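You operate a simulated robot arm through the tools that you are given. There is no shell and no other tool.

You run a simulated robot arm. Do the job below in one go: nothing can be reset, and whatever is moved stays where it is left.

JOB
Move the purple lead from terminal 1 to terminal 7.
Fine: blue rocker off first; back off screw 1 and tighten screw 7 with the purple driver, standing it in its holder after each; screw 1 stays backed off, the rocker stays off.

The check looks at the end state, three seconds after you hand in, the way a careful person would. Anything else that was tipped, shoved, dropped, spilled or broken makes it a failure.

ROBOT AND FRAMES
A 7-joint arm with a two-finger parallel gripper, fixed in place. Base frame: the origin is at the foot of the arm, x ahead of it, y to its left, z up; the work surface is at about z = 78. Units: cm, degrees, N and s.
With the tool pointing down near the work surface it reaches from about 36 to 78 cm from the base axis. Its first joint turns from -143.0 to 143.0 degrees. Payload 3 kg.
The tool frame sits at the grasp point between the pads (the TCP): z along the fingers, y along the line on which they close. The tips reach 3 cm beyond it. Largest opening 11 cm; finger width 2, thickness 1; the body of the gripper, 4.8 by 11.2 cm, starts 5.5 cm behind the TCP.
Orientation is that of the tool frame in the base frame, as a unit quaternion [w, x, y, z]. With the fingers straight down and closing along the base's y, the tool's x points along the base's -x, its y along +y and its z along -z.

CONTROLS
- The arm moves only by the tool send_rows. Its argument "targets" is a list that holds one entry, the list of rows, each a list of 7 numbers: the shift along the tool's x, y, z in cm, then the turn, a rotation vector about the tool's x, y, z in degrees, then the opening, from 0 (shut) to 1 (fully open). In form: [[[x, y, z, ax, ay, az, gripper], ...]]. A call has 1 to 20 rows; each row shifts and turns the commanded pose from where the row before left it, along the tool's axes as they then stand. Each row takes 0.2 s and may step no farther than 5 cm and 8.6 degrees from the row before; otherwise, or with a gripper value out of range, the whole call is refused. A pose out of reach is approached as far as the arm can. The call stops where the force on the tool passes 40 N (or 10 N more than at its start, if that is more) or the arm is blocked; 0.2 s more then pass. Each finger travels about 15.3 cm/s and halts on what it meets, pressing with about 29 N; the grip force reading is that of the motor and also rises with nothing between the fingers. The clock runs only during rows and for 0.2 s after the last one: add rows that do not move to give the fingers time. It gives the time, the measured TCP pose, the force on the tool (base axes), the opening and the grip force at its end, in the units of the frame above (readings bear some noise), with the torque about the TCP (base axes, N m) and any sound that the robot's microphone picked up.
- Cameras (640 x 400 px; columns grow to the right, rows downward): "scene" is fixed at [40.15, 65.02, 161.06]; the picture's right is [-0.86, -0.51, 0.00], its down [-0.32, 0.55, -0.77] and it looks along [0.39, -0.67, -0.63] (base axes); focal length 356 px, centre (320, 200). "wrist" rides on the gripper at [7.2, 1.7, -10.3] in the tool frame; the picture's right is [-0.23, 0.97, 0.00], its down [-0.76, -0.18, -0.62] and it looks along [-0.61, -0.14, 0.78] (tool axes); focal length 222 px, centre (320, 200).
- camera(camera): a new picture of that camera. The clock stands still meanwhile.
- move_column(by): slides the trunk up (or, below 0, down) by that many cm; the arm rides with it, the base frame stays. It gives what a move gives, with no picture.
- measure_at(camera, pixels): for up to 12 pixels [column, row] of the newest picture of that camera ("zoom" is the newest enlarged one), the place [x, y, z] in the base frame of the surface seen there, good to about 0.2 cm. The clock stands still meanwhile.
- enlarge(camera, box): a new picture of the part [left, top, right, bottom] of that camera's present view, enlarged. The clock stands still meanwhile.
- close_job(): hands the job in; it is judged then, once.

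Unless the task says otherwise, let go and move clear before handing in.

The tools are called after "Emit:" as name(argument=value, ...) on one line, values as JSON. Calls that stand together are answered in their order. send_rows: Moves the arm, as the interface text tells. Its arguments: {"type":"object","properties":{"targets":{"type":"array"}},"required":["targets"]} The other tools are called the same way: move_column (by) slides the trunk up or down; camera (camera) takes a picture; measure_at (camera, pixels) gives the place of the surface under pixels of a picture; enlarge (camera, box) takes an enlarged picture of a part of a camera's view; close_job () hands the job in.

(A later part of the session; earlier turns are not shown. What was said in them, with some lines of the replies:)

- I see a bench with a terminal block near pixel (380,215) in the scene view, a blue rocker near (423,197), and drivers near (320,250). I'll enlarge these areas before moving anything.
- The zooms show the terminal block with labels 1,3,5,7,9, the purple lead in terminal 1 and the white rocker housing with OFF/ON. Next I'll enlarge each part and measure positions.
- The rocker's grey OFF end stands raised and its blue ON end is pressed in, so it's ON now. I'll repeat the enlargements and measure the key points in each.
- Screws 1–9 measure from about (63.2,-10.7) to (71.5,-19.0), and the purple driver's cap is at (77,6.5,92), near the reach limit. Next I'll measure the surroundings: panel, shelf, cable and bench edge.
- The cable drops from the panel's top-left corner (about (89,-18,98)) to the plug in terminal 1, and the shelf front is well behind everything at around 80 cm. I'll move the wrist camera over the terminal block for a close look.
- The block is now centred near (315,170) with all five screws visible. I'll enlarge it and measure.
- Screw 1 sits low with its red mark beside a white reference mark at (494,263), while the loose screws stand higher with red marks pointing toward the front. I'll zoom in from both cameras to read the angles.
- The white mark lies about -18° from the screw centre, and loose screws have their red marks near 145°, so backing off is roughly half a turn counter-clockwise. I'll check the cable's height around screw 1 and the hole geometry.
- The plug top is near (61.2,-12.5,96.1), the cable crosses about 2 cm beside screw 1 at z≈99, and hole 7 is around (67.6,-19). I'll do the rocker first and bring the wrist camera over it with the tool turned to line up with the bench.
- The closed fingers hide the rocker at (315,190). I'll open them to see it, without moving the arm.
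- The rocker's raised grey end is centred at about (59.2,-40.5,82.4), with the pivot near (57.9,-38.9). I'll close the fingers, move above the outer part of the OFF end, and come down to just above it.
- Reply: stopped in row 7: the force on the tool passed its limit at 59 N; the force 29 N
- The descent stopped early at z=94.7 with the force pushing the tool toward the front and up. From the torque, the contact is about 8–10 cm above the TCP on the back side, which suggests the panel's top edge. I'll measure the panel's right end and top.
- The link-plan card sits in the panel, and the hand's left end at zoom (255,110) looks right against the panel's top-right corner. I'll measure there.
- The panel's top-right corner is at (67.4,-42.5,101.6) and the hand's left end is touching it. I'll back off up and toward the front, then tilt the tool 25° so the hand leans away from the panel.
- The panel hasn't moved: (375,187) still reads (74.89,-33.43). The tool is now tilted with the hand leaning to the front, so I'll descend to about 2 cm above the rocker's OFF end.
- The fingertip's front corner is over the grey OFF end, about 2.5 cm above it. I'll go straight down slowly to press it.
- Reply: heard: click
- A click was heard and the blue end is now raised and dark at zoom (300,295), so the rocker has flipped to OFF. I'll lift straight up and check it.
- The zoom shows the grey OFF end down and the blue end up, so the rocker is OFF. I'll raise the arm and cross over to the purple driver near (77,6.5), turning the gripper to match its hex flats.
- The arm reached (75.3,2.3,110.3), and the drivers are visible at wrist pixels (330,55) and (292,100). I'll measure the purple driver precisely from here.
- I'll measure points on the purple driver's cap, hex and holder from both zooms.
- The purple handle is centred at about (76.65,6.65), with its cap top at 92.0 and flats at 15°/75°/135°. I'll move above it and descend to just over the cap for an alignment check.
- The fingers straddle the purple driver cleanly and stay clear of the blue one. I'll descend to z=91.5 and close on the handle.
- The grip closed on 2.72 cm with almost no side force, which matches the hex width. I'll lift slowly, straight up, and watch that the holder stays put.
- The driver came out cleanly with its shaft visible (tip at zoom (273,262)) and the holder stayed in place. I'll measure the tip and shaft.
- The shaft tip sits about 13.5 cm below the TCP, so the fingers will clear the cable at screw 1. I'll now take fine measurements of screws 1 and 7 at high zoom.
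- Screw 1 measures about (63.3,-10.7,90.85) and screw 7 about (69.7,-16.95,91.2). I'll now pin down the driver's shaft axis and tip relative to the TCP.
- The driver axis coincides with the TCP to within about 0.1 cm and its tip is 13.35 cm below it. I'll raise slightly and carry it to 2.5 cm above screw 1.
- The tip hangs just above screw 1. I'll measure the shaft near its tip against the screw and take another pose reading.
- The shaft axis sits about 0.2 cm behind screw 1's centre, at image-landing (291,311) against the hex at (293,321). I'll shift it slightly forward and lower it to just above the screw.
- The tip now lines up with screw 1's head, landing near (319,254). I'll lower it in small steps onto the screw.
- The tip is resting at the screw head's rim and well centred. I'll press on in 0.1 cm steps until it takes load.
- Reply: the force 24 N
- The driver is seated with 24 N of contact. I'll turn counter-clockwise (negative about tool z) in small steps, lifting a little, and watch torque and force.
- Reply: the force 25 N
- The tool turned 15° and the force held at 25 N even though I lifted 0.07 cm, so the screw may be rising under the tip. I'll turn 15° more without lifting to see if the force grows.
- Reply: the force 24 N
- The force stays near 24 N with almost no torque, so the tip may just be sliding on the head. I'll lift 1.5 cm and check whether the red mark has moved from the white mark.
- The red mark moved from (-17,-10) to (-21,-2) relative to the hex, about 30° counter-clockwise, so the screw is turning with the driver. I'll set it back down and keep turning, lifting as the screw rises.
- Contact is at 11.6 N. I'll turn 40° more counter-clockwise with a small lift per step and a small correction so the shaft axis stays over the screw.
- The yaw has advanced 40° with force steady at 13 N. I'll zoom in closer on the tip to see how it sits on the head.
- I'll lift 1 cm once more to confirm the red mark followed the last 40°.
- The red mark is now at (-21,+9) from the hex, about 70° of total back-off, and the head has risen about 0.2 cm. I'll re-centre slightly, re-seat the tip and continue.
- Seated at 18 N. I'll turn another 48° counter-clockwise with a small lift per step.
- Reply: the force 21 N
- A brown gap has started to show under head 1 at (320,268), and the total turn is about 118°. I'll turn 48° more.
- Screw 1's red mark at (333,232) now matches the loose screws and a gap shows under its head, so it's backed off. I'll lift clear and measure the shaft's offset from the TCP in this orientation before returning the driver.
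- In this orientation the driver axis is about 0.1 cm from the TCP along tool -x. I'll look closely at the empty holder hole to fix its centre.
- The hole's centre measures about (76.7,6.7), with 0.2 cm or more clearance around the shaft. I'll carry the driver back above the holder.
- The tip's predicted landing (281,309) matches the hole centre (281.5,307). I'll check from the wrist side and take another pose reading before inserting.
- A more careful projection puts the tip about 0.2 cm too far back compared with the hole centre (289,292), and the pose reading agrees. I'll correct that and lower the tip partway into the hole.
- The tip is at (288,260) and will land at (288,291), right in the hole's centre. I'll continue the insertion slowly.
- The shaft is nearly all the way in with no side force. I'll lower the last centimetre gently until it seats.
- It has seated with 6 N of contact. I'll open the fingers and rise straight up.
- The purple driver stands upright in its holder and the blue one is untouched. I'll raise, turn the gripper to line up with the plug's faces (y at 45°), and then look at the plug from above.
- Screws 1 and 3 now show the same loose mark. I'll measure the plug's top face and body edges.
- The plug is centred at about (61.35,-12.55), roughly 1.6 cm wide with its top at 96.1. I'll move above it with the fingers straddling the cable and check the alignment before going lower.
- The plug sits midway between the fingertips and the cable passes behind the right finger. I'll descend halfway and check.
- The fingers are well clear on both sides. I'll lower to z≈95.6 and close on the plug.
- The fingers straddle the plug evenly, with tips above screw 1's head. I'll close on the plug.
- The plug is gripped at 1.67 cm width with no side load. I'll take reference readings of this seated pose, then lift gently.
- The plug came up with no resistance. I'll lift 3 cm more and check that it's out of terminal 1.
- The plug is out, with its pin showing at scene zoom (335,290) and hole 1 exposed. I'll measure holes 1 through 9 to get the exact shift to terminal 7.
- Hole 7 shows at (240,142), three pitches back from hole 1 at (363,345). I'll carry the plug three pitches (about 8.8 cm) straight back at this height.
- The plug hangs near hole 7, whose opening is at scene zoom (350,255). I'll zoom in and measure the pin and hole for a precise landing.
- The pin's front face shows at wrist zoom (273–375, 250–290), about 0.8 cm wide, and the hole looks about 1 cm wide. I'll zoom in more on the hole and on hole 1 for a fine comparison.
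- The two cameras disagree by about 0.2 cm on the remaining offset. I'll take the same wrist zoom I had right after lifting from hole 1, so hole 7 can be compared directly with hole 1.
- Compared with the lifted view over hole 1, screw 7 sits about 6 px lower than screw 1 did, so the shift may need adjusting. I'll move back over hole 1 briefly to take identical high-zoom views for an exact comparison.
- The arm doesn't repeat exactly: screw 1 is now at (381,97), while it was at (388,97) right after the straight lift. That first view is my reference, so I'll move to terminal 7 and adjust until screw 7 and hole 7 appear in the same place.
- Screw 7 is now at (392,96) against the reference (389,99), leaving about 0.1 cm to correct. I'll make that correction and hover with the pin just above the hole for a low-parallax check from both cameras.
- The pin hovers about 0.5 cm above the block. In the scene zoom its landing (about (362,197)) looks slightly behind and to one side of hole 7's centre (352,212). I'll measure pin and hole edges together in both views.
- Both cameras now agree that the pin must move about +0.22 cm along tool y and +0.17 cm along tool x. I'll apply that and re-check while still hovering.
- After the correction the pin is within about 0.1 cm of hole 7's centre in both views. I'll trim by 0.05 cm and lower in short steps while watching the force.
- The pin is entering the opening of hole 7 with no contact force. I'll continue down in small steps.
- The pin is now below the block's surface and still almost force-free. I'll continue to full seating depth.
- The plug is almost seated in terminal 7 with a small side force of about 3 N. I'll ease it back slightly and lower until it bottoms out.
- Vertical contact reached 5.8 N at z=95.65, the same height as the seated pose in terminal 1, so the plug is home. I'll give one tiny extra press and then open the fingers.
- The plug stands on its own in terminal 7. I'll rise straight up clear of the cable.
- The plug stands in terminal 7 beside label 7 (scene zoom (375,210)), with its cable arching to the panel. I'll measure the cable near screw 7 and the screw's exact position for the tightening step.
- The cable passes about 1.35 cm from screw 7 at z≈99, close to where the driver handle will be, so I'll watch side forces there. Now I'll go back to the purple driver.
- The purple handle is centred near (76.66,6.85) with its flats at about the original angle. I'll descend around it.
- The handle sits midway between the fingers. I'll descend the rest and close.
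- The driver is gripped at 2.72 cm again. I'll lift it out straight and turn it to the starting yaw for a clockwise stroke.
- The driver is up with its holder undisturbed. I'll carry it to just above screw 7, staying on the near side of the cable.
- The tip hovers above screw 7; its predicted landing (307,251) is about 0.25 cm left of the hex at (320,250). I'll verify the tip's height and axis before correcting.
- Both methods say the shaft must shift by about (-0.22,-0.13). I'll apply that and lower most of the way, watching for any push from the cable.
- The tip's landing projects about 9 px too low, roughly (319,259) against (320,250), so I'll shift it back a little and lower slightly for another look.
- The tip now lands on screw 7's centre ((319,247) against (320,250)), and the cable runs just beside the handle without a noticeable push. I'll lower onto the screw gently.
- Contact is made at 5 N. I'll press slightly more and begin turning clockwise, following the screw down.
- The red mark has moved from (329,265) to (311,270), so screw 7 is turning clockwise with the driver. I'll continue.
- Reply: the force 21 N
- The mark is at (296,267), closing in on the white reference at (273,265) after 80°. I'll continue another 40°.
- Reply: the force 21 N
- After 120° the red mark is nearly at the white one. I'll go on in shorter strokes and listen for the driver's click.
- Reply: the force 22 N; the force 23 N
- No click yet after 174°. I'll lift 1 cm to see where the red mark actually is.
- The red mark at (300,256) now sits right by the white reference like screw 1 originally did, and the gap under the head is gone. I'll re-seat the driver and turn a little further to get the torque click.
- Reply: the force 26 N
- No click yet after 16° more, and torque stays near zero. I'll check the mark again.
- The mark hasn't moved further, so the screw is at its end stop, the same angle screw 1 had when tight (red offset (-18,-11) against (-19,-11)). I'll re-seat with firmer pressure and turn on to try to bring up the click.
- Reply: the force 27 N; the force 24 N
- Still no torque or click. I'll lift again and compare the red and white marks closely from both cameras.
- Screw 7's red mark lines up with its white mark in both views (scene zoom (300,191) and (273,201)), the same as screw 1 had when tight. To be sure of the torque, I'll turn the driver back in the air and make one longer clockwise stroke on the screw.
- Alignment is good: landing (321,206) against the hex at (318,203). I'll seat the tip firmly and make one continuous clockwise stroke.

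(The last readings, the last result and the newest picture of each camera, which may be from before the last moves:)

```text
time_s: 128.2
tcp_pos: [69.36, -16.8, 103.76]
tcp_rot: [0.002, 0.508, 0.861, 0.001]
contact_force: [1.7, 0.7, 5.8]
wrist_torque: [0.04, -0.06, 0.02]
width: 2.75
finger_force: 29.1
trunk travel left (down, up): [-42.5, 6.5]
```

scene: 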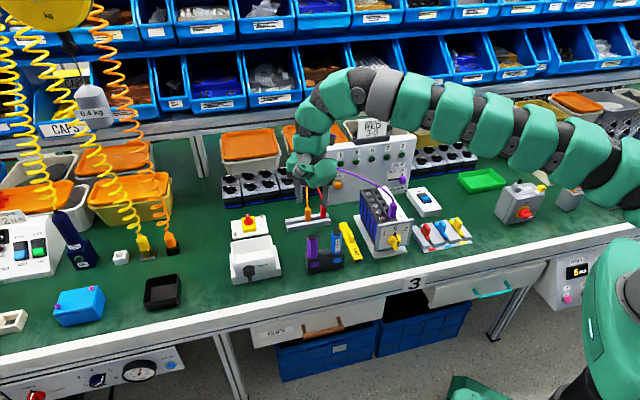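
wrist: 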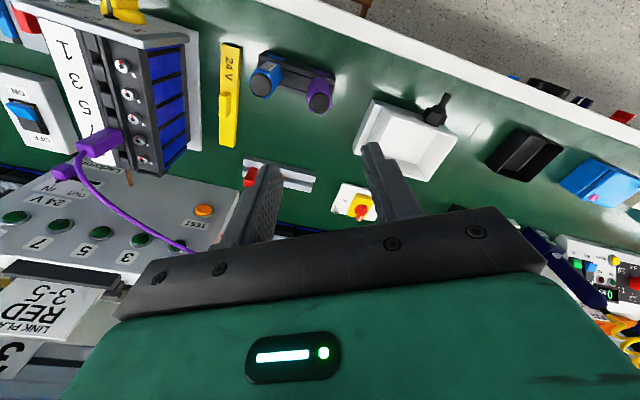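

Contact is only 6 N. I'll press to about 20 N and continue the stroke.

Emit:
send_rows(targets=[[[0, 0, 0.07, 0, 0, 0, 0], [0, 0, 0.05, 0, 0, 0, 0], [0, 0, 0.0, 0, 0, 6, 0], [0, 0, 0.0, 0, 0, 6, 0], [0, 0, 0, 0, 0, 6, 0], [0, 0, 0, 0, 0, 0, 0]]])

Emit:
send_rows(targets=[[[0, 0, 0.0, 0, 0, 6, 0], [0, 0, 0.0, 0, 0, 6, 0], [0, 0, 0, 0, 0, 6, 0], [0, 0, 0, 0, 0, 6, 0], [0, 0, 0, 0, 0, 0, 0]]])

Emit:
enlarge(camera="scene", box=[362, 189, 382, 211])

```text
time_s: 129.6
tcp_pos: [69.37, -16.83, 103.78]
tcp_rot: [0.002, 0.636, 0.771, 0.002]
contact_force: [0.6, 0.3, 16.7]
wrist_torque: [-0.02, -0.12, 0.02]
width: 2.71
finger_force: 28.9
trunk travel left (down, up): [-42.5, 6.5]
```

```text
time_s: 130.8
tcp_pos: [69.35, -16.81, 103.86]
tcp_rot: [0.0, 0.783, 0.622, 0.003]
contact_force: [0.4, -0.4, 17.4]
wrist_torque: [0.05, -0.05, -0.01]
width: 2.73
finger_force: 29.3
trunk travel left (down, up): [-42.5, 6.5]
```

```text
16.00 times, centred on (372, 200) of scene
```

zoom: 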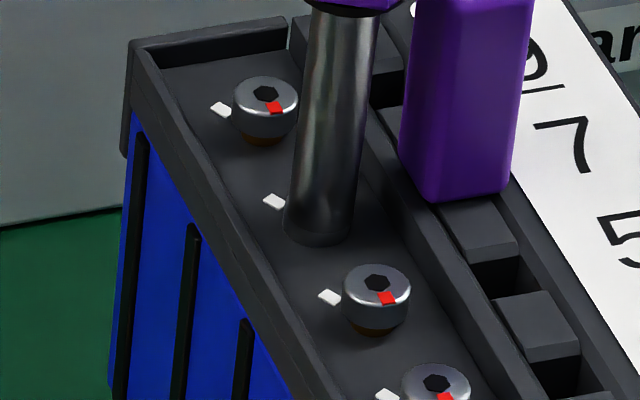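

Still no click or torque after a 72° stroke. I'll lift and inspect screw 7 once more.

Emit:
send_rows(targets=[[[0, 0, -0.6, 0, 0, 0, 0], [0, 0, -1.2, 0, 0, 0, 0], [0, 0, -1.2, 0, 0, 0, 0], [0, 0, 0, 0, 0, 0, 0]]])

Emit:
enlarge(camera="scene", box=[362, 189, 382, 211])

Emit:
enlarge(camera="wrist", box=[290, 60, 370, 140])

```text
time_s: 131.8
tcp_pos: [69.31, -16.92, 106.78]
tcp_rot: [0.0, 0.783, 0.622, 0.001]
contact_force: [0.3, 0.4, -1.4]
wrist_torque: [0.0, -0.01, 0.0]
width: 2.73
finger_force: 29.5
trunk travel left (down, up): [-42.5, 6.5]
```

```text
16.00 times, centred on (372, 200) of scene
```

zoom: 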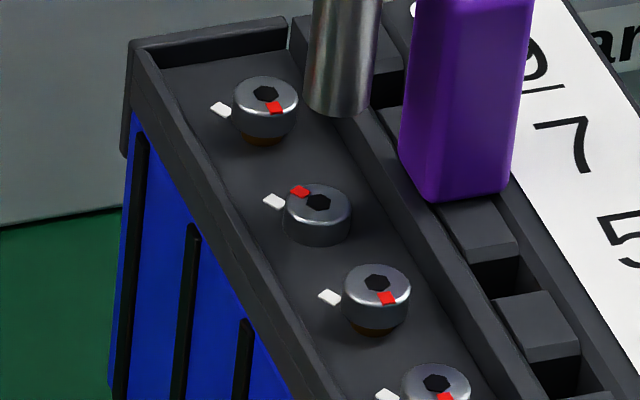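

```text
5.00 times, centred on (330, 100) of wrist
```

zoom: 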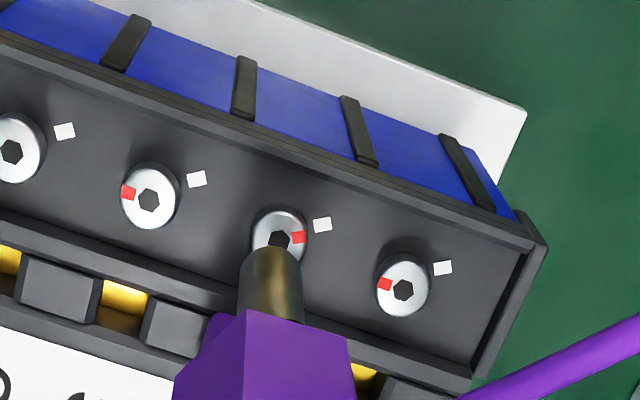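

Screw 7 hasn't moved any further: red-to-white offset (26,-10) matches screw 1's original tight state, and its head is fully down. It's at its tight end stop, so I'll turn the driver to its original yaw and measure its axis for the return.

Emit:
send_rows(targets=[[[0, 0, -0.5, 0, 0, -7, 0], [0, 0, -0.5, 0, 0, -7, 0], [0, 0, 0, 0, 0, -7, 0], [0, 0, 0, 0, 0, -7, 0], [0, 0, 0, 0, 0, 0, 0], [0, 0, 0, 0, 0, 0, 0]]])

Emit:
enlarge(camera="scene", box=[364, 178, 384, 198])

Emit:
send_rows(targets=[[[0, 0, 0, 0, 0, 0, 0]]])

Emit:
send_rows(targets=[[[0, 0, 0, 0, 0, 0, 0]]])

```text
time_s: 133.2
tcp_pos: [69.41, -16.81, 107.66]
tcp_rot: [0.002, 0.608, 0.794, 0.001]
contact_force: [-0.1, 0.2, -1.9]
wrist_torque: [0.0, -0.02, -0.03]
width: 2.72
finger_force: 29.8
trunk travel left (down, up): [-42.5, 6.5]
```

```text
16.00 times, centred on (374, 188) of scene
```

zoom: 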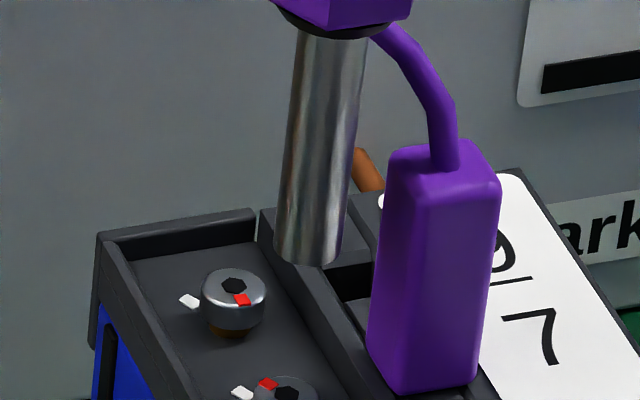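

```text
time_s: 133.6
tcp_pos: [69.37, -16.87, 107.55]
tcp_rot: [0.001, 0.609, 0.793, 0.001]
contact_force: [0.4, -0.5, -0.9]
wrist_torque: [0.02, 0.03, -0.02]
width: 2.71
finger_force: 29.4
trunk travel left (down, up): [-42.5, 6.5]
```

```text
time_s: 133.9
tcp_pos: [69.38, -16.8, 107.6]
tcp_rot: [0.001, 0.61, 0.792, 0.002]
contact_force: [0.4, 0.1, -0.1]
wrist_torque: [-0.02, 0.01, 0.0]
width: 2.72
finger_force: 29.2
trunk travel left (down, up): [-42.5, 6.5]
```

Emit:
measure_at(camera="zoom", pixels=[[308, 258], [311, 240], [315, 210], [318, 180], [322, 150], [326, 120], [290, 180], [346, 180], [286, 210], [342, 210], [307, 262]])

```text
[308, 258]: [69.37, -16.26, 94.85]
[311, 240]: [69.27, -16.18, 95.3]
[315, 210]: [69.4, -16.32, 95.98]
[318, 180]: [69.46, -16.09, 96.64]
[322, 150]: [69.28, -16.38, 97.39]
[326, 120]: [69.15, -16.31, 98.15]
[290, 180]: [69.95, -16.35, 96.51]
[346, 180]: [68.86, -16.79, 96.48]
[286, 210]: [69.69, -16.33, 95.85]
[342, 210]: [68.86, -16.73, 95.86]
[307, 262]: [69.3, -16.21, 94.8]
```

The driver axis is within about 0.1 cm of the TCP and its tip is 12.95 cm below it. I'll carry it back above its holder hole and lower to just above.

Emit:
send_rows(targets=[[[3.505, 2.188, 0, 0, 0, 0, 0], [3.505, 2.188, 0, 0, 0, 0, 0], [3.505, 2.188, 0, 0, 0, 0, 0], [3.505, 2.188, 0, 0, 0, 0, 0], [3.505, 2.188, 0, 0, 0, 0, 0], [3.505, 2.188, 0, 0, 0, 0, 0], [0, 0, 3.0, 0, 0, 0, 0], [0, 0, 3.0, 0, 0, 0, 0], [0, 0, 2.2, 0, 0, 0, 0], [0, 0, 0, 0, 0, 0, 0], [0, 0, 0, 0, 0, 0, 0]]])

Emit:
enlarge(camera="scene", box=[305, 240, 325, 260])

Emit:
send_rows(targets=[[[0, 0, 0, 0, 0, 0, 0]]])

```text
time_s: 136.3
tcp_pos: [76.54, 6.86, 99.57]
tcp_rot: [0.001, 0.609, 0.793, 0.002]
contact_force: [0.0, -0.8, -0.2]
wrist_torque: [0.02, 0.01, 0.02]
width: 2.72
finger_force: 28.7
trunk travel left (down, up): [-42.5, 6.5]
```

```text
16.00 times, centred on (315, 250) of scene
```

zoom: 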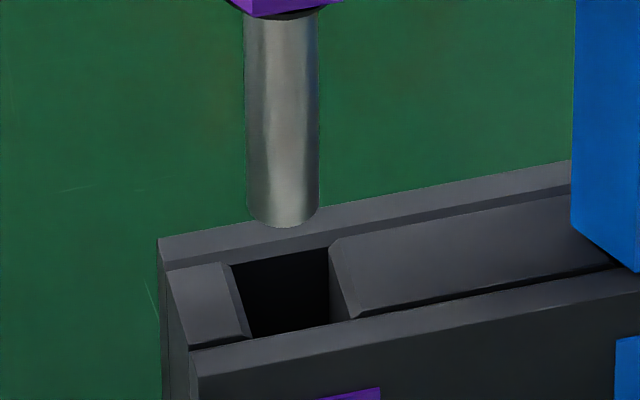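

```text
time_s: 136.8
tcp_pos: [76.53, 6.91, 99.54]
tcp_rot: [0.002, 0.609, 0.793, 0.001]
contact_force: [-0.3, 0.3, -0.2]
wrist_torque: [0.01, -0.01, 0.01]
width: 2.73
finger_force: 29.0
trunk travel left (down, up): [-42.5, 6.5]
```

The landing projects to (284,296) against the hole centre (289,292), so about 0.1 cm off. I'll correct and lower to the hole mouth.

Emit:
send_rows(targets=[[[-0.12, -0.05, 0, 0, 0, 0, 0], [0, 0, 0.9, 0, 0, 0, 0], [0, 0, 0.8, 0, 0, 0, 0], [0, 0, 0, 0, 0, 0, 0], [0, 0, 0, 0, 0, 0, 0]]])

Emit:
enlarge(camera="scene", box=[305, 240, 325, 260])

```text
time_s: 137.9
tcp_pos: [76.63, 6.66, 97.82]
tcp_rot: [0.0, 0.609, 0.793, 0.001]
contact_force: [-0.2, 0.2, -0.7]
wrist_torque: [0.0, 0.01, 0.01]
width: 2.69
finger_force: 28.6
trunk travel left (down, up): [-42.5, 6.5]
```

```text
16.00 times, centred on (315, 250) of scene
```

zoom: 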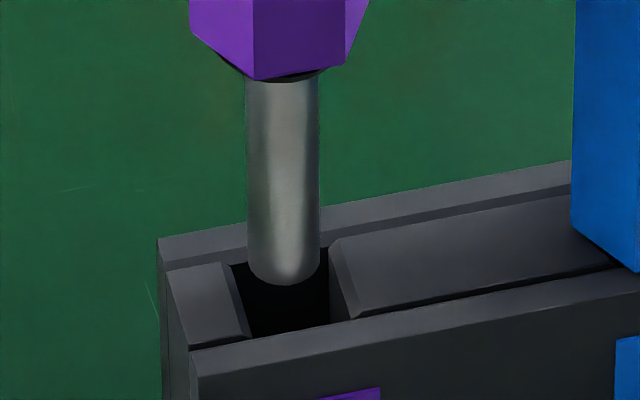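

The tip is at the hole mouth, about 0.09 cm left of centre. I'll nudge it and insert slowly.

Emit:
send_rows(targets=[[[0.02, -0.09, 0, 0, 0, 0, 0], [0, 0, 0.5, 0, 0, 0, 0], [0, 0, 0.5, 0, 0, 0, 0], [0, 0, 0.5, 0, 0, 0, 0], [0, 0, 0.5, 0, 0, 0, 0], [0, 0, 0, 0, 0, 0, 0]]])

Emit:
enlarge(camera="scene", box=[300, 230, 330, 260])

```text
time_s: 139.3
tcp_pos: [76.58, 6.75, 95.85]
tcp_rot: [0.001, 0.61, 0.793, 0.002]
contact_force: [0.0, 0.1, -1.4]
wrist_torque: [-0.01, -0.01, -0.03]
width: 2.69
finger_force: 29.0
trunk travel left (down, up): [-42.5, 6.5]
```

```text
13.33 times, centred on (315, 245) of scene
```

zoom: 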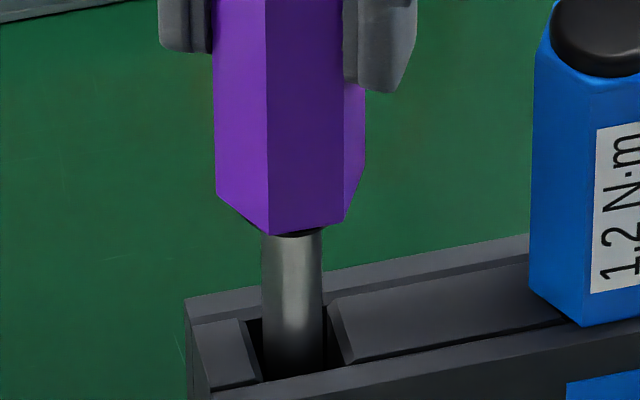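

The shaft is going into the hole without side force. I'll continue down toward the seat.

Emit:
send_rows(targets=[[[0, 0, 0.7, 0, 0, 0, 0], [0, 0, 0.7, 0, 0, 0, 0], [0, 0, 0.7, 0, 0, 0, 0], [0, 0, 0.7, 0, 0, 0, 0], [0, 0, 0.6, 0, 0, 0, 0], [0, 0, 0.4, 0, 0, 0, 0], [0, 0, 0, 0, 0, 0, 0]]])

Emit:
send_rows(targets=[[[0, 0, 0.3, 0, 0, 0, 0], [0, 0, 0.2, 0, 0, 0, 0], [0, 0, 0.1, 0, 0, 0, 0], [0, 0, 0, 0, 0, 0, 0]]])

```text
time_s: 140.9
tcp_pos: [76.57, 6.69, 91.97]
tcp_rot: [0.001, 0.61, 0.793, 0.001]
contact_force: [0.1, 0.3, -2.1]
wrist_torque: [0.0, 0.02, 0.01]
width: 2.7
finger_force: 29.3
trunk travel left (down, up): [-42.5, 6.5]
```

```text
time_s: 141.9
tcp_pos: [76.59, 6.74, 91.34]
tcp_rot: [0.001, 0.61, 0.793, 0.002]
contact_force: [0.7, 0.3, -0.7]
wrist_torque: [0.0, -0.03, -0.02]
width: 2.71
finger_force: 29.8
trunk travel left (down, up): [-42.5, 6.5]
```

Emit:
send_rows(targets=[[[0, 0, 0.08, 0, 0, 0, 0], [0, 0, 0.06, 0, 0, 0, 0], [0, 0, 0, 0, 0, 0, 0]]])

Emit:
enlarge(camera="scene", box=[295, 215, 345, 265])

```text
time_s: 142.8
tcp_pos: [76.69, 6.63, 91.35]
tcp_rot: [0.001, 0.61, 0.793, 0.001]
contact_force: [0.6, -0.1, -0.9]
wrist_torque: [0.0, 0.0, 0.02]
width: 2.74
finger_force: 28.9
trunk travel left (down, up): [-42.5, 6.5]
```

```text
8.00 times, centred on (320, 240) of scene
```

zoom: 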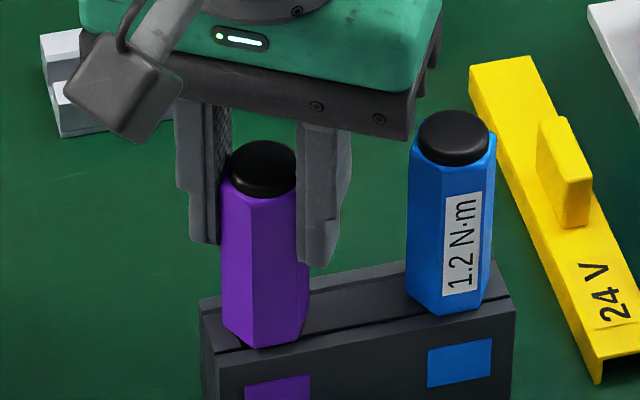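

It isn't quite seated yet (no contact force). I'll lower a little more.

Emit:
send_rows(targets=[[[0, 0, 0.08, 0, 0, 0, 0], [0, 0, 0, 0, 0, 0, 0]]])

Emit:
send_rows(targets=[[[0, 0, 0.06, 0, 0, 0, 0], [0, 0, 0, 0, 0, 0, 0]]])

Emit:
send_rows(targets=[[[0, 0, 0.05, 0, 0, 0, 0], [0, 0, 0, 0, 0, 0, 0]]])

```text
time_s: 143.3
tcp_pos: [76.73, 6.7, 91.24]
tcp_rot: [0.0, 0.609, 0.793, 0.002]
contact_force: [-0.2, 0.1, -1.0]
wrist_torque: [-0.01, -0.03, 0.01]
width: 2.72
finger_force: 29.8
trunk travel left (down, up): [-42.5, 6.5]
```

```text
time_s: 143.9
tcp_pos: [76.69, 6.66, 91.18]
tcp_rot: [0.002, 0.61, 0.793, 0.001]
contact_force: [0.7, 0.8, -1.8]
wrist_torque: [-0.02, 0.01, 0.02]
width: 2.71
finger_force: 28.5
trunk travel left (down, up): [-42.5, 6.5]
```

```text
time_s: 144.6
tcp_pos: [76.63, 6.75, 91.15]
tcp_rot: [0.002, 0.61, 0.793, 0.001]
contact_force: [-0.1, -0.8, -0.5]
wrist_torque: [0.02, 0.0, 0.03]
width: 2.71
finger_force: 29.1
trunk travel left (down, up): [-42.5, 6.5]
```

Emit:
send_rows(targets=[[[0, 0, 0.06, 0, 0, 0, 0], [0, 0, 0.05, 0, 0, 0, 0], [0, 0, 0, 0, 0, 0, 0]]])

Emit:
enlarge(camera="scene", box=[295, 215, 345, 265])

```text
time_s: 145.3
tcp_pos: [76.54, 6.75, 91.13]
tcp_rot: [0.001, 0.609, 0.793, 0.002]
contact_force: [2.6, 1.7, 10.9]
wrist_torque: [0.11, -0.06, -0.01]
width: 2.73
finger_force: 29.0
trunk travel left (down, up): [-42.5, 6.5]
```

```text
8.00 times, centred on (320, 240) of scene
```

zoom: 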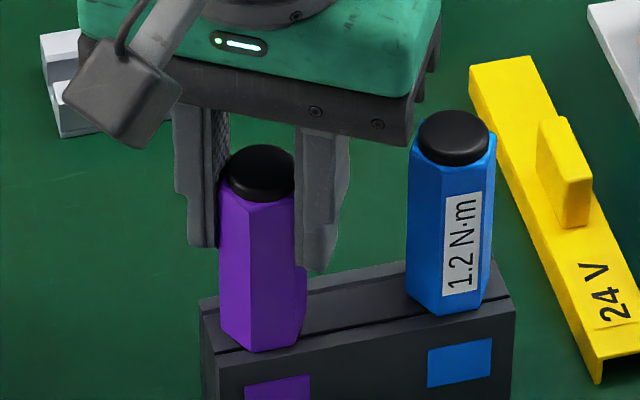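

It's seated with 11 N of contact and the handle base rests on the holder. I'll open and rise straight up.

Emit:
send_rows(targets=[[[0, 0, -0.06, 0, 0, 0, 0.25], [0, 0, 0, 0, 0, 0, 0.35], [0, 0, 0, 0, 0, 0, 0.5], [0, 0, 0, 0, 0, 0, 0.5], [0, 0, -1.5, 0, 0, 0, 0.5], [0, 0, -2.5, 0, 0, 0, 0.5], [0, 0, -3, 0, 0, 0, 0.5], [0, 0, -4, 0, 0, 0, 0.5], [0, 0, -4, 0, 0, 0, 0.5], [0, 0, -4, 0, 0, 0, 0.5], [0, 0, 0, 0, 0, 0, 0.5]]])

Emit:
camera(camera="scene")

Emit:
enlarge(camera="scene", box=[290, 200, 370, 280])

Emit:
enlarge(camera="scene", box=[345, 150, 445, 230])

```text
time_s: 147.8
tcp_pos: [76.6, 6.53, 110.05]
tcp_rot: [0.001, 0.609, 0.793, 0.001]
contact_force: [-0.2, -1.1, -0.3]
wrist_torque: [0.02, -0.01, 0.01]
width: 5.48
finger_force: 0.1
trunk travel left (down, up): [-42.5, 6.5]
```

```text
taken
```

scene: 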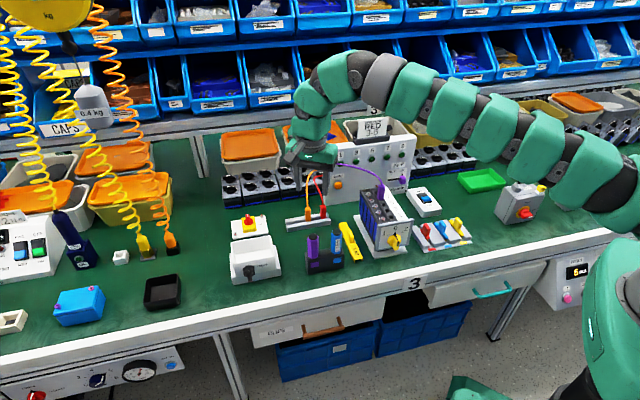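

```text
5.00 times, centred on (330, 240) of scene
```

zoom: 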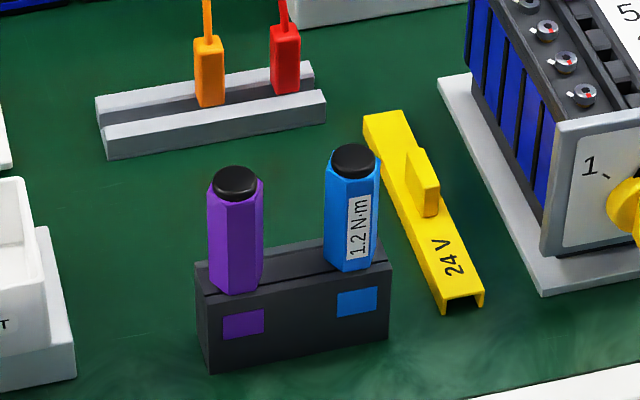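

```text
5.00 times, centred on (395, 190) of scene
```

zoom: 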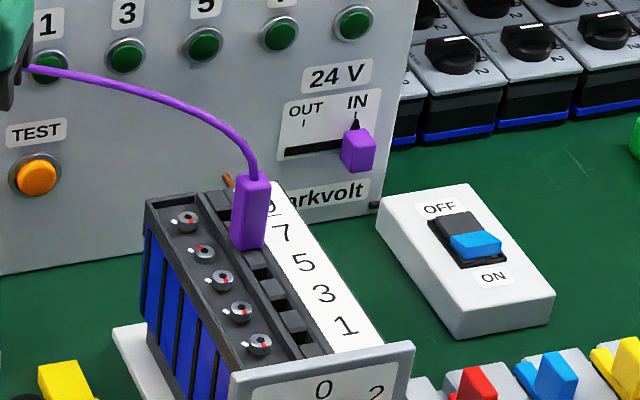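

Everything looks right: the driver is upright in its holder, the lead is in 7 and the rocker is OFF. Since I heard no click, I'll do a gentle tug check on the plug to confirm screw 7 holds it, starting by moving above it.

Emit:
send_rows(targets=[[[-3.62, -2.59, 0, 0, 0, 0, 0.4], [-3.62, -2.59, 0, 0, 0, 0, 0.36], [-3.62, -2.59, 0, 0, 0, 0, 0.36], [-3.62, -2.59, 0, 0, 0, 0, 0.36], [-3.62, -2.59, 0, 0, 0, 0, 0.36], [-3.62, -2.59, 0, 0, 0, 0, 0.36], [0, 0, 0, 0, 0, -7.5, 0.36], [0, 0, 0, 0, 0, -7.5, 0.36], [0, 0, 0, 0, 0, -7.5, 0.36], [0, 0, 0, 0, 0, -7.5, 0.36], [0, 0, 2.5, 0, 0, 0, 0.36], [0, 0, 2.5, 0, 0, 0, 0.36], [0, 0, 0, 0, 0, 0, 0.36], [0, 0, 0, 0, 0, 0, 0.36]]])

Emit:
enlarge(camera="wrist", box=[250, 90, 400, 230])

Emit:
enlarge(camera="scene", box=[340, 140, 410, 220])

```text
time_s: 150.8
tcp_pos: [66.99, -18.44, 105.16]
tcp_rot: [0.001, 0.383, 0.924, 0.001]
contact_force: [-0.5, -0.6, 0.0]
wrist_torque: [-0.01, -0.01, -0.02]
width: 3.96
finger_force: 0.1
trunk travel left (down, up): [-42.5, 6.5]
```

```text
2.86 times, centred on (325, 160) of wrist
```

zoom: 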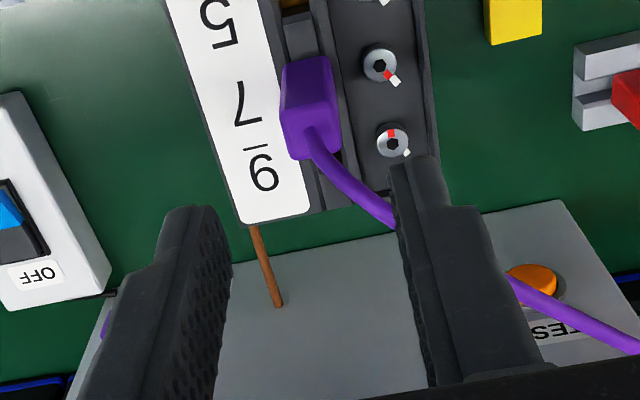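

```text
5.00 times, centred on (375, 180) of scene
```

zoom: 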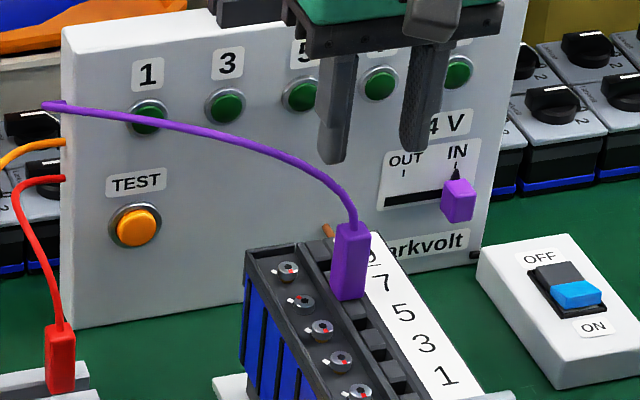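

Screw 7's red mark points straight at its white mark in this view ((380,66)→(388,75)→(394,82)). I'll descend around the plug for the tug check, keeping clear of the cable.

Emit:
send_rows(targets=[[[-0.14, 0.14, 2.0, 0, 0, 0, 0.36], [0, 0, 2.0, 0, 0, 0, 0.36], [0, 0, 1.5, 0, 0, 0, 0.36], [0, 0, 0, 0, 0, 0, 0.36], [0, 0, 0, 0, 0, 0, 0.36]]])

Emit:
enlarge(camera="wrist", box=[250, 90, 400, 230])

Emit:
enlarge(camera="scene", box=[340, 140, 410, 220])

```text
time_s: 151.9
tcp_pos: [67.49, -18.33, 99.5]
tcp_rot: [0.001, 0.384, 0.923, 0.001]
contact_force: [0.0, 0.1, 0.1]
wrist_torque: [-0.01, -0.01, 0.0]
width: 3.96
finger_force: 0.0
trunk travel left (down, up): [-42.5, 6.5]
```

```text
2.86 times, centred on (325, 160) of wrist
```

zoom: 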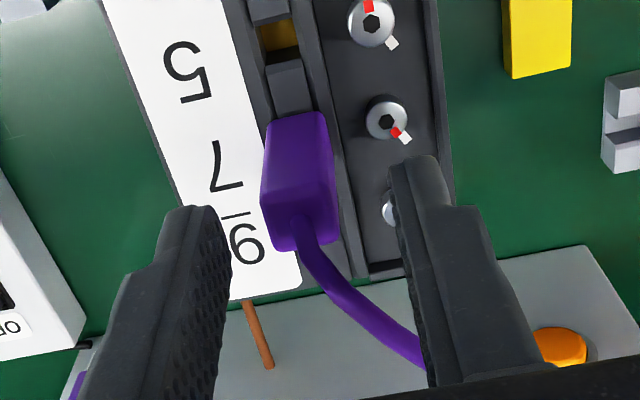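

```text
5.00 times, centred on (375, 180) of scene
```

zoom: 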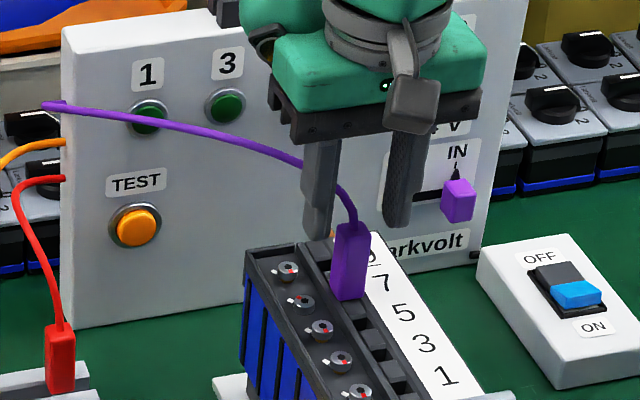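

Emit:
send_rows(targets=[[[0.05, -0.2, 1.2, 0, 0, 0, 0.36], [0, 0, 1.3, 0, 0, 0, 0.36], [0, 0, 1.3, 0, 0, 0, 0.36], [0, 0, 0, 0, 0, 0, 0.36], [0, 0, 0, 0, 0, 0, 0.36]]])

Emit:
enlarge(camera="wrist", box=[250, 90, 400, 230])

Emit:
enlarge(camera="scene", box=[340, 140, 410, 220])

```text
time_s: 153.2
tcp_pos: [67.13, -18.43, 95.6]
tcp_rot: [0.002, 0.384, 0.923, 0.002]
contact_force: [0.1, 0.0, 0.5]
wrist_torque: [0.0, -0.02, 0.0]
width: 3.97
finger_force: 0.1
trunk travel left (down, up): [-42.5, 6.5]
```

```text
2.86 times, centred on (325, 160) of wrist
```

zoom: 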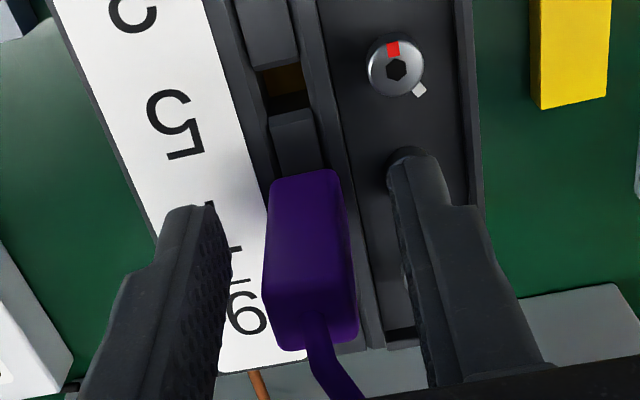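

```text
5.00 times, centred on (375, 180) of scene
```

zoom: 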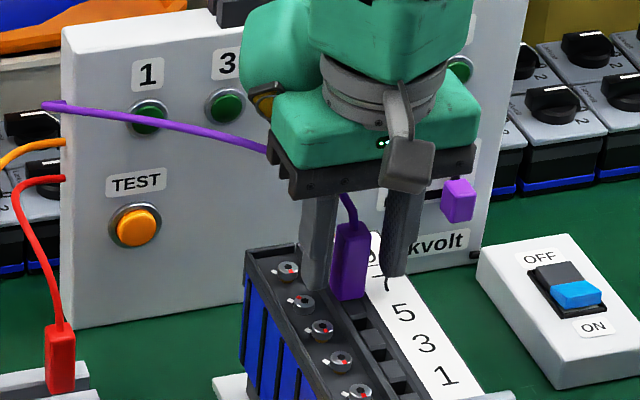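

The plug is centred between the fingers. I'll close on it and pull up very gently, watching the force.

Emit:
send_rows(targets=[[[0, 0, 0, 0, 0, 0, 0.25], [0, 0, 0, 0, 0, 0, 0.18], [0, 0, 0, 0, 0, 0, 0.1], [0, 0, 0, 0, 0, 0, 0.0], [0, 0, 0, 0, 0, 0, 0.0]]])

Emit:
send_rows(targets=[[[0, 0, -0.08, 0, 0, 0, 0], [0, 0, 0, 0, 0, 0, 0]]])

Emit:
send_rows(targets=[[[0, 0, -0.06, 0, 0, 0, 0], [0, 0, 0, 0, 0, 0, 0]]])

```text
time_s: 154.3
tcp_pos: [67.13, -18.3, 95.59]
tcp_rot: [0.001, 0.383, 0.924, 0.002]
contact_force: [-1.8, -1.9, 0.6]
wrist_torque: [-0.08, 0.12, -0.02]
width: 1.71
finger_force: 28.6
trunk travel left (down, up): [-42.5, 6.5]
```

```text
time_s: 154.9
tcp_pos: [67.25, -18.39, 95.64]
tcp_rot: [0.0, 0.384, 0.924, 0.001]
contact_force: [-4.6, -2.3, -8.7]
wrist_torque: [-0.07, 0.33, -0.05]
width: 1.73
finger_force: 28.7
trunk travel left (down, up): [-42.5, 6.5]
```

```text
time_s: 155.6
tcp_pos: [67.18, -18.47, 95.67]
tcp_rot: [0.0, 0.383, 0.924, 0.0]
contact_force: [-5.9, -1.8, -18.6]
wrist_torque: [-0.01, 0.46, -0.05]
width: 1.68
finger_force: 29.0
trunk travel left (down, up): [-42.5, 6.5]
```

The plug resists with about 19 N after only 0.14 cm of pull, while it lifted freely from terminal 1, so screw 7 is clamping it. I'll relax the pull, open the fingers and rise clear.

Emit:
send_rows(targets=[[[0, 0, 0.14, 0, 0, 0, 0], [0, 0, 0, 0, 0, 0, 0.17], [0, 0, 0, 0, 0, 0, 0.24], [0, 0, 0, 0, 0, 0, 0.36], [0, 0, 0, 0, 0, 0, 0.36], [0, 0, 0, 0, 0, 0, 0.36]]])

Emit:
send_rows(targets=[[[0, 0, -1.0, 0, 0, 0, 0.36], [0, 0, -2.0, 0, 0, 0, 0.36], [0, 0, -3.0, 0, 0, 0, 0.36], [0, 0, -4, 0, 0, 0, 0.36], [0, 0, -4, 0, 0, 0, 0.36], [3, 1, -2, 0, 0, 0, 0.36], [4, 1, 0, 0, 0, 0, 0.36], [4, 1, 0, 0, 0, 0, 0.36], [4, 1, 0, 0, 0, 0, 0.36], [0, 0, 0, 0, 0, 0, 0.36]]])

Emit:
camera(camera="scene")

Emit:
enlarge(camera="scene", box=[345, 160, 405, 230])

Emit:
enlarge(camera="wrist", box=[220, 60, 420, 220])

```text
time_s: 156.9
tcp_pos: [67.31, -18.41, 95.63]
tcp_rot: [0.001, 0.383, 0.924, 0.0]
contact_force: [-0.2, -0.2, -0.7]
wrist_torque: [0.02, 0.0, -0.02]
width: 3.99
finger_force: 0.1
trunk travel left (down, up): [-42.5, 6.5]
```

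```text
time_s: 159.2
tcp_pos: [59.21, -4.81, 111.79]
tcp_rot: [0.002, 0.383, 0.924, 0.001]
contact_force: [-0.4, 0.1, 0.6]
wrist_torque: [-0.05, -0.01, -0.01]
width: 3.97
finger_force: 0.1
trunk travel left (down, up): [-42.5, 6.5]
```

```text
taken
```

scene: 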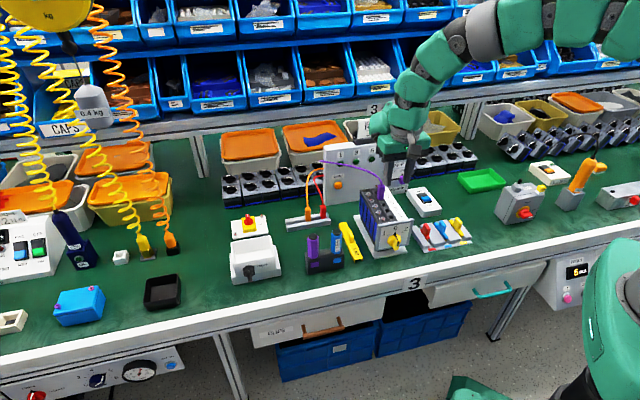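

```text
5.71 times, centred on (375, 195) of scene
```

zoom: 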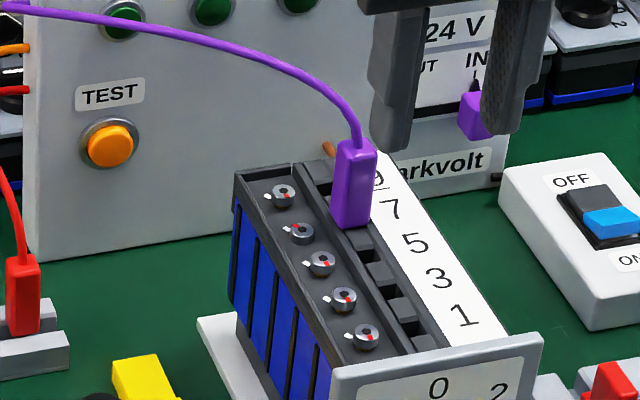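

```text
2.50 times, centred on (320, 140) of wrist
```

zoom: 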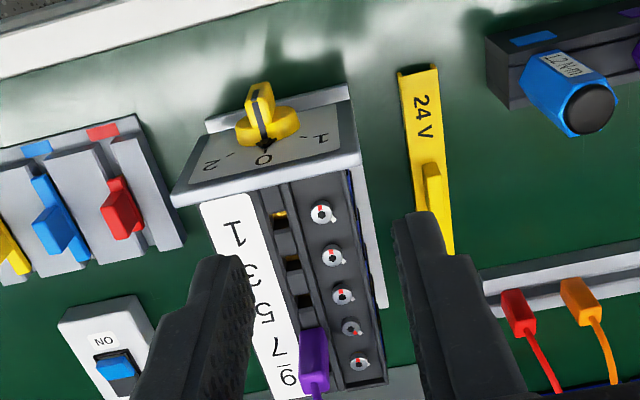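

The final views show the lead upright in terminal 7 with screw 7 on its mark and screw 1 backed off. The rocker is OFF, the purple driver stands in its holder, nothing else looks disturbed, and the arm is clear. Handing in.

Emit:
close_job()

```text
The job is handed in.
```

The purple lead is now in terminal 7, and screw 7 holds it. I handed the job in with the arm clear of the bench.

- **Rocker:** it's off. It clicked over, and the OFF end is down.
- **Screw 1:** it's backed off. Its head is raised and its red mark sits where the other loose screws' marks do.
- **Lead:** it's fully seated in terminal 7, at the same depth it had in terminal 1.
- **Screw 7:** it's turned to its end stop, with the red mark on the white mark as screw 1 had when tight. I never heard a torque click, so I pulled gently on the plug: it held against about 19 N, while it had lifted freely out of terminal 1.
- **Purple driver:** it's standing upright in its holder, and I put it back after each screw.

**Panel contact:** on the first move toward the rocker, the hand pressed against the top corner of the test panel and the arm stopped at 59 N. I measured the panel again afterwards and it had not moved. Nothing else looked disturbed in the final pictures.
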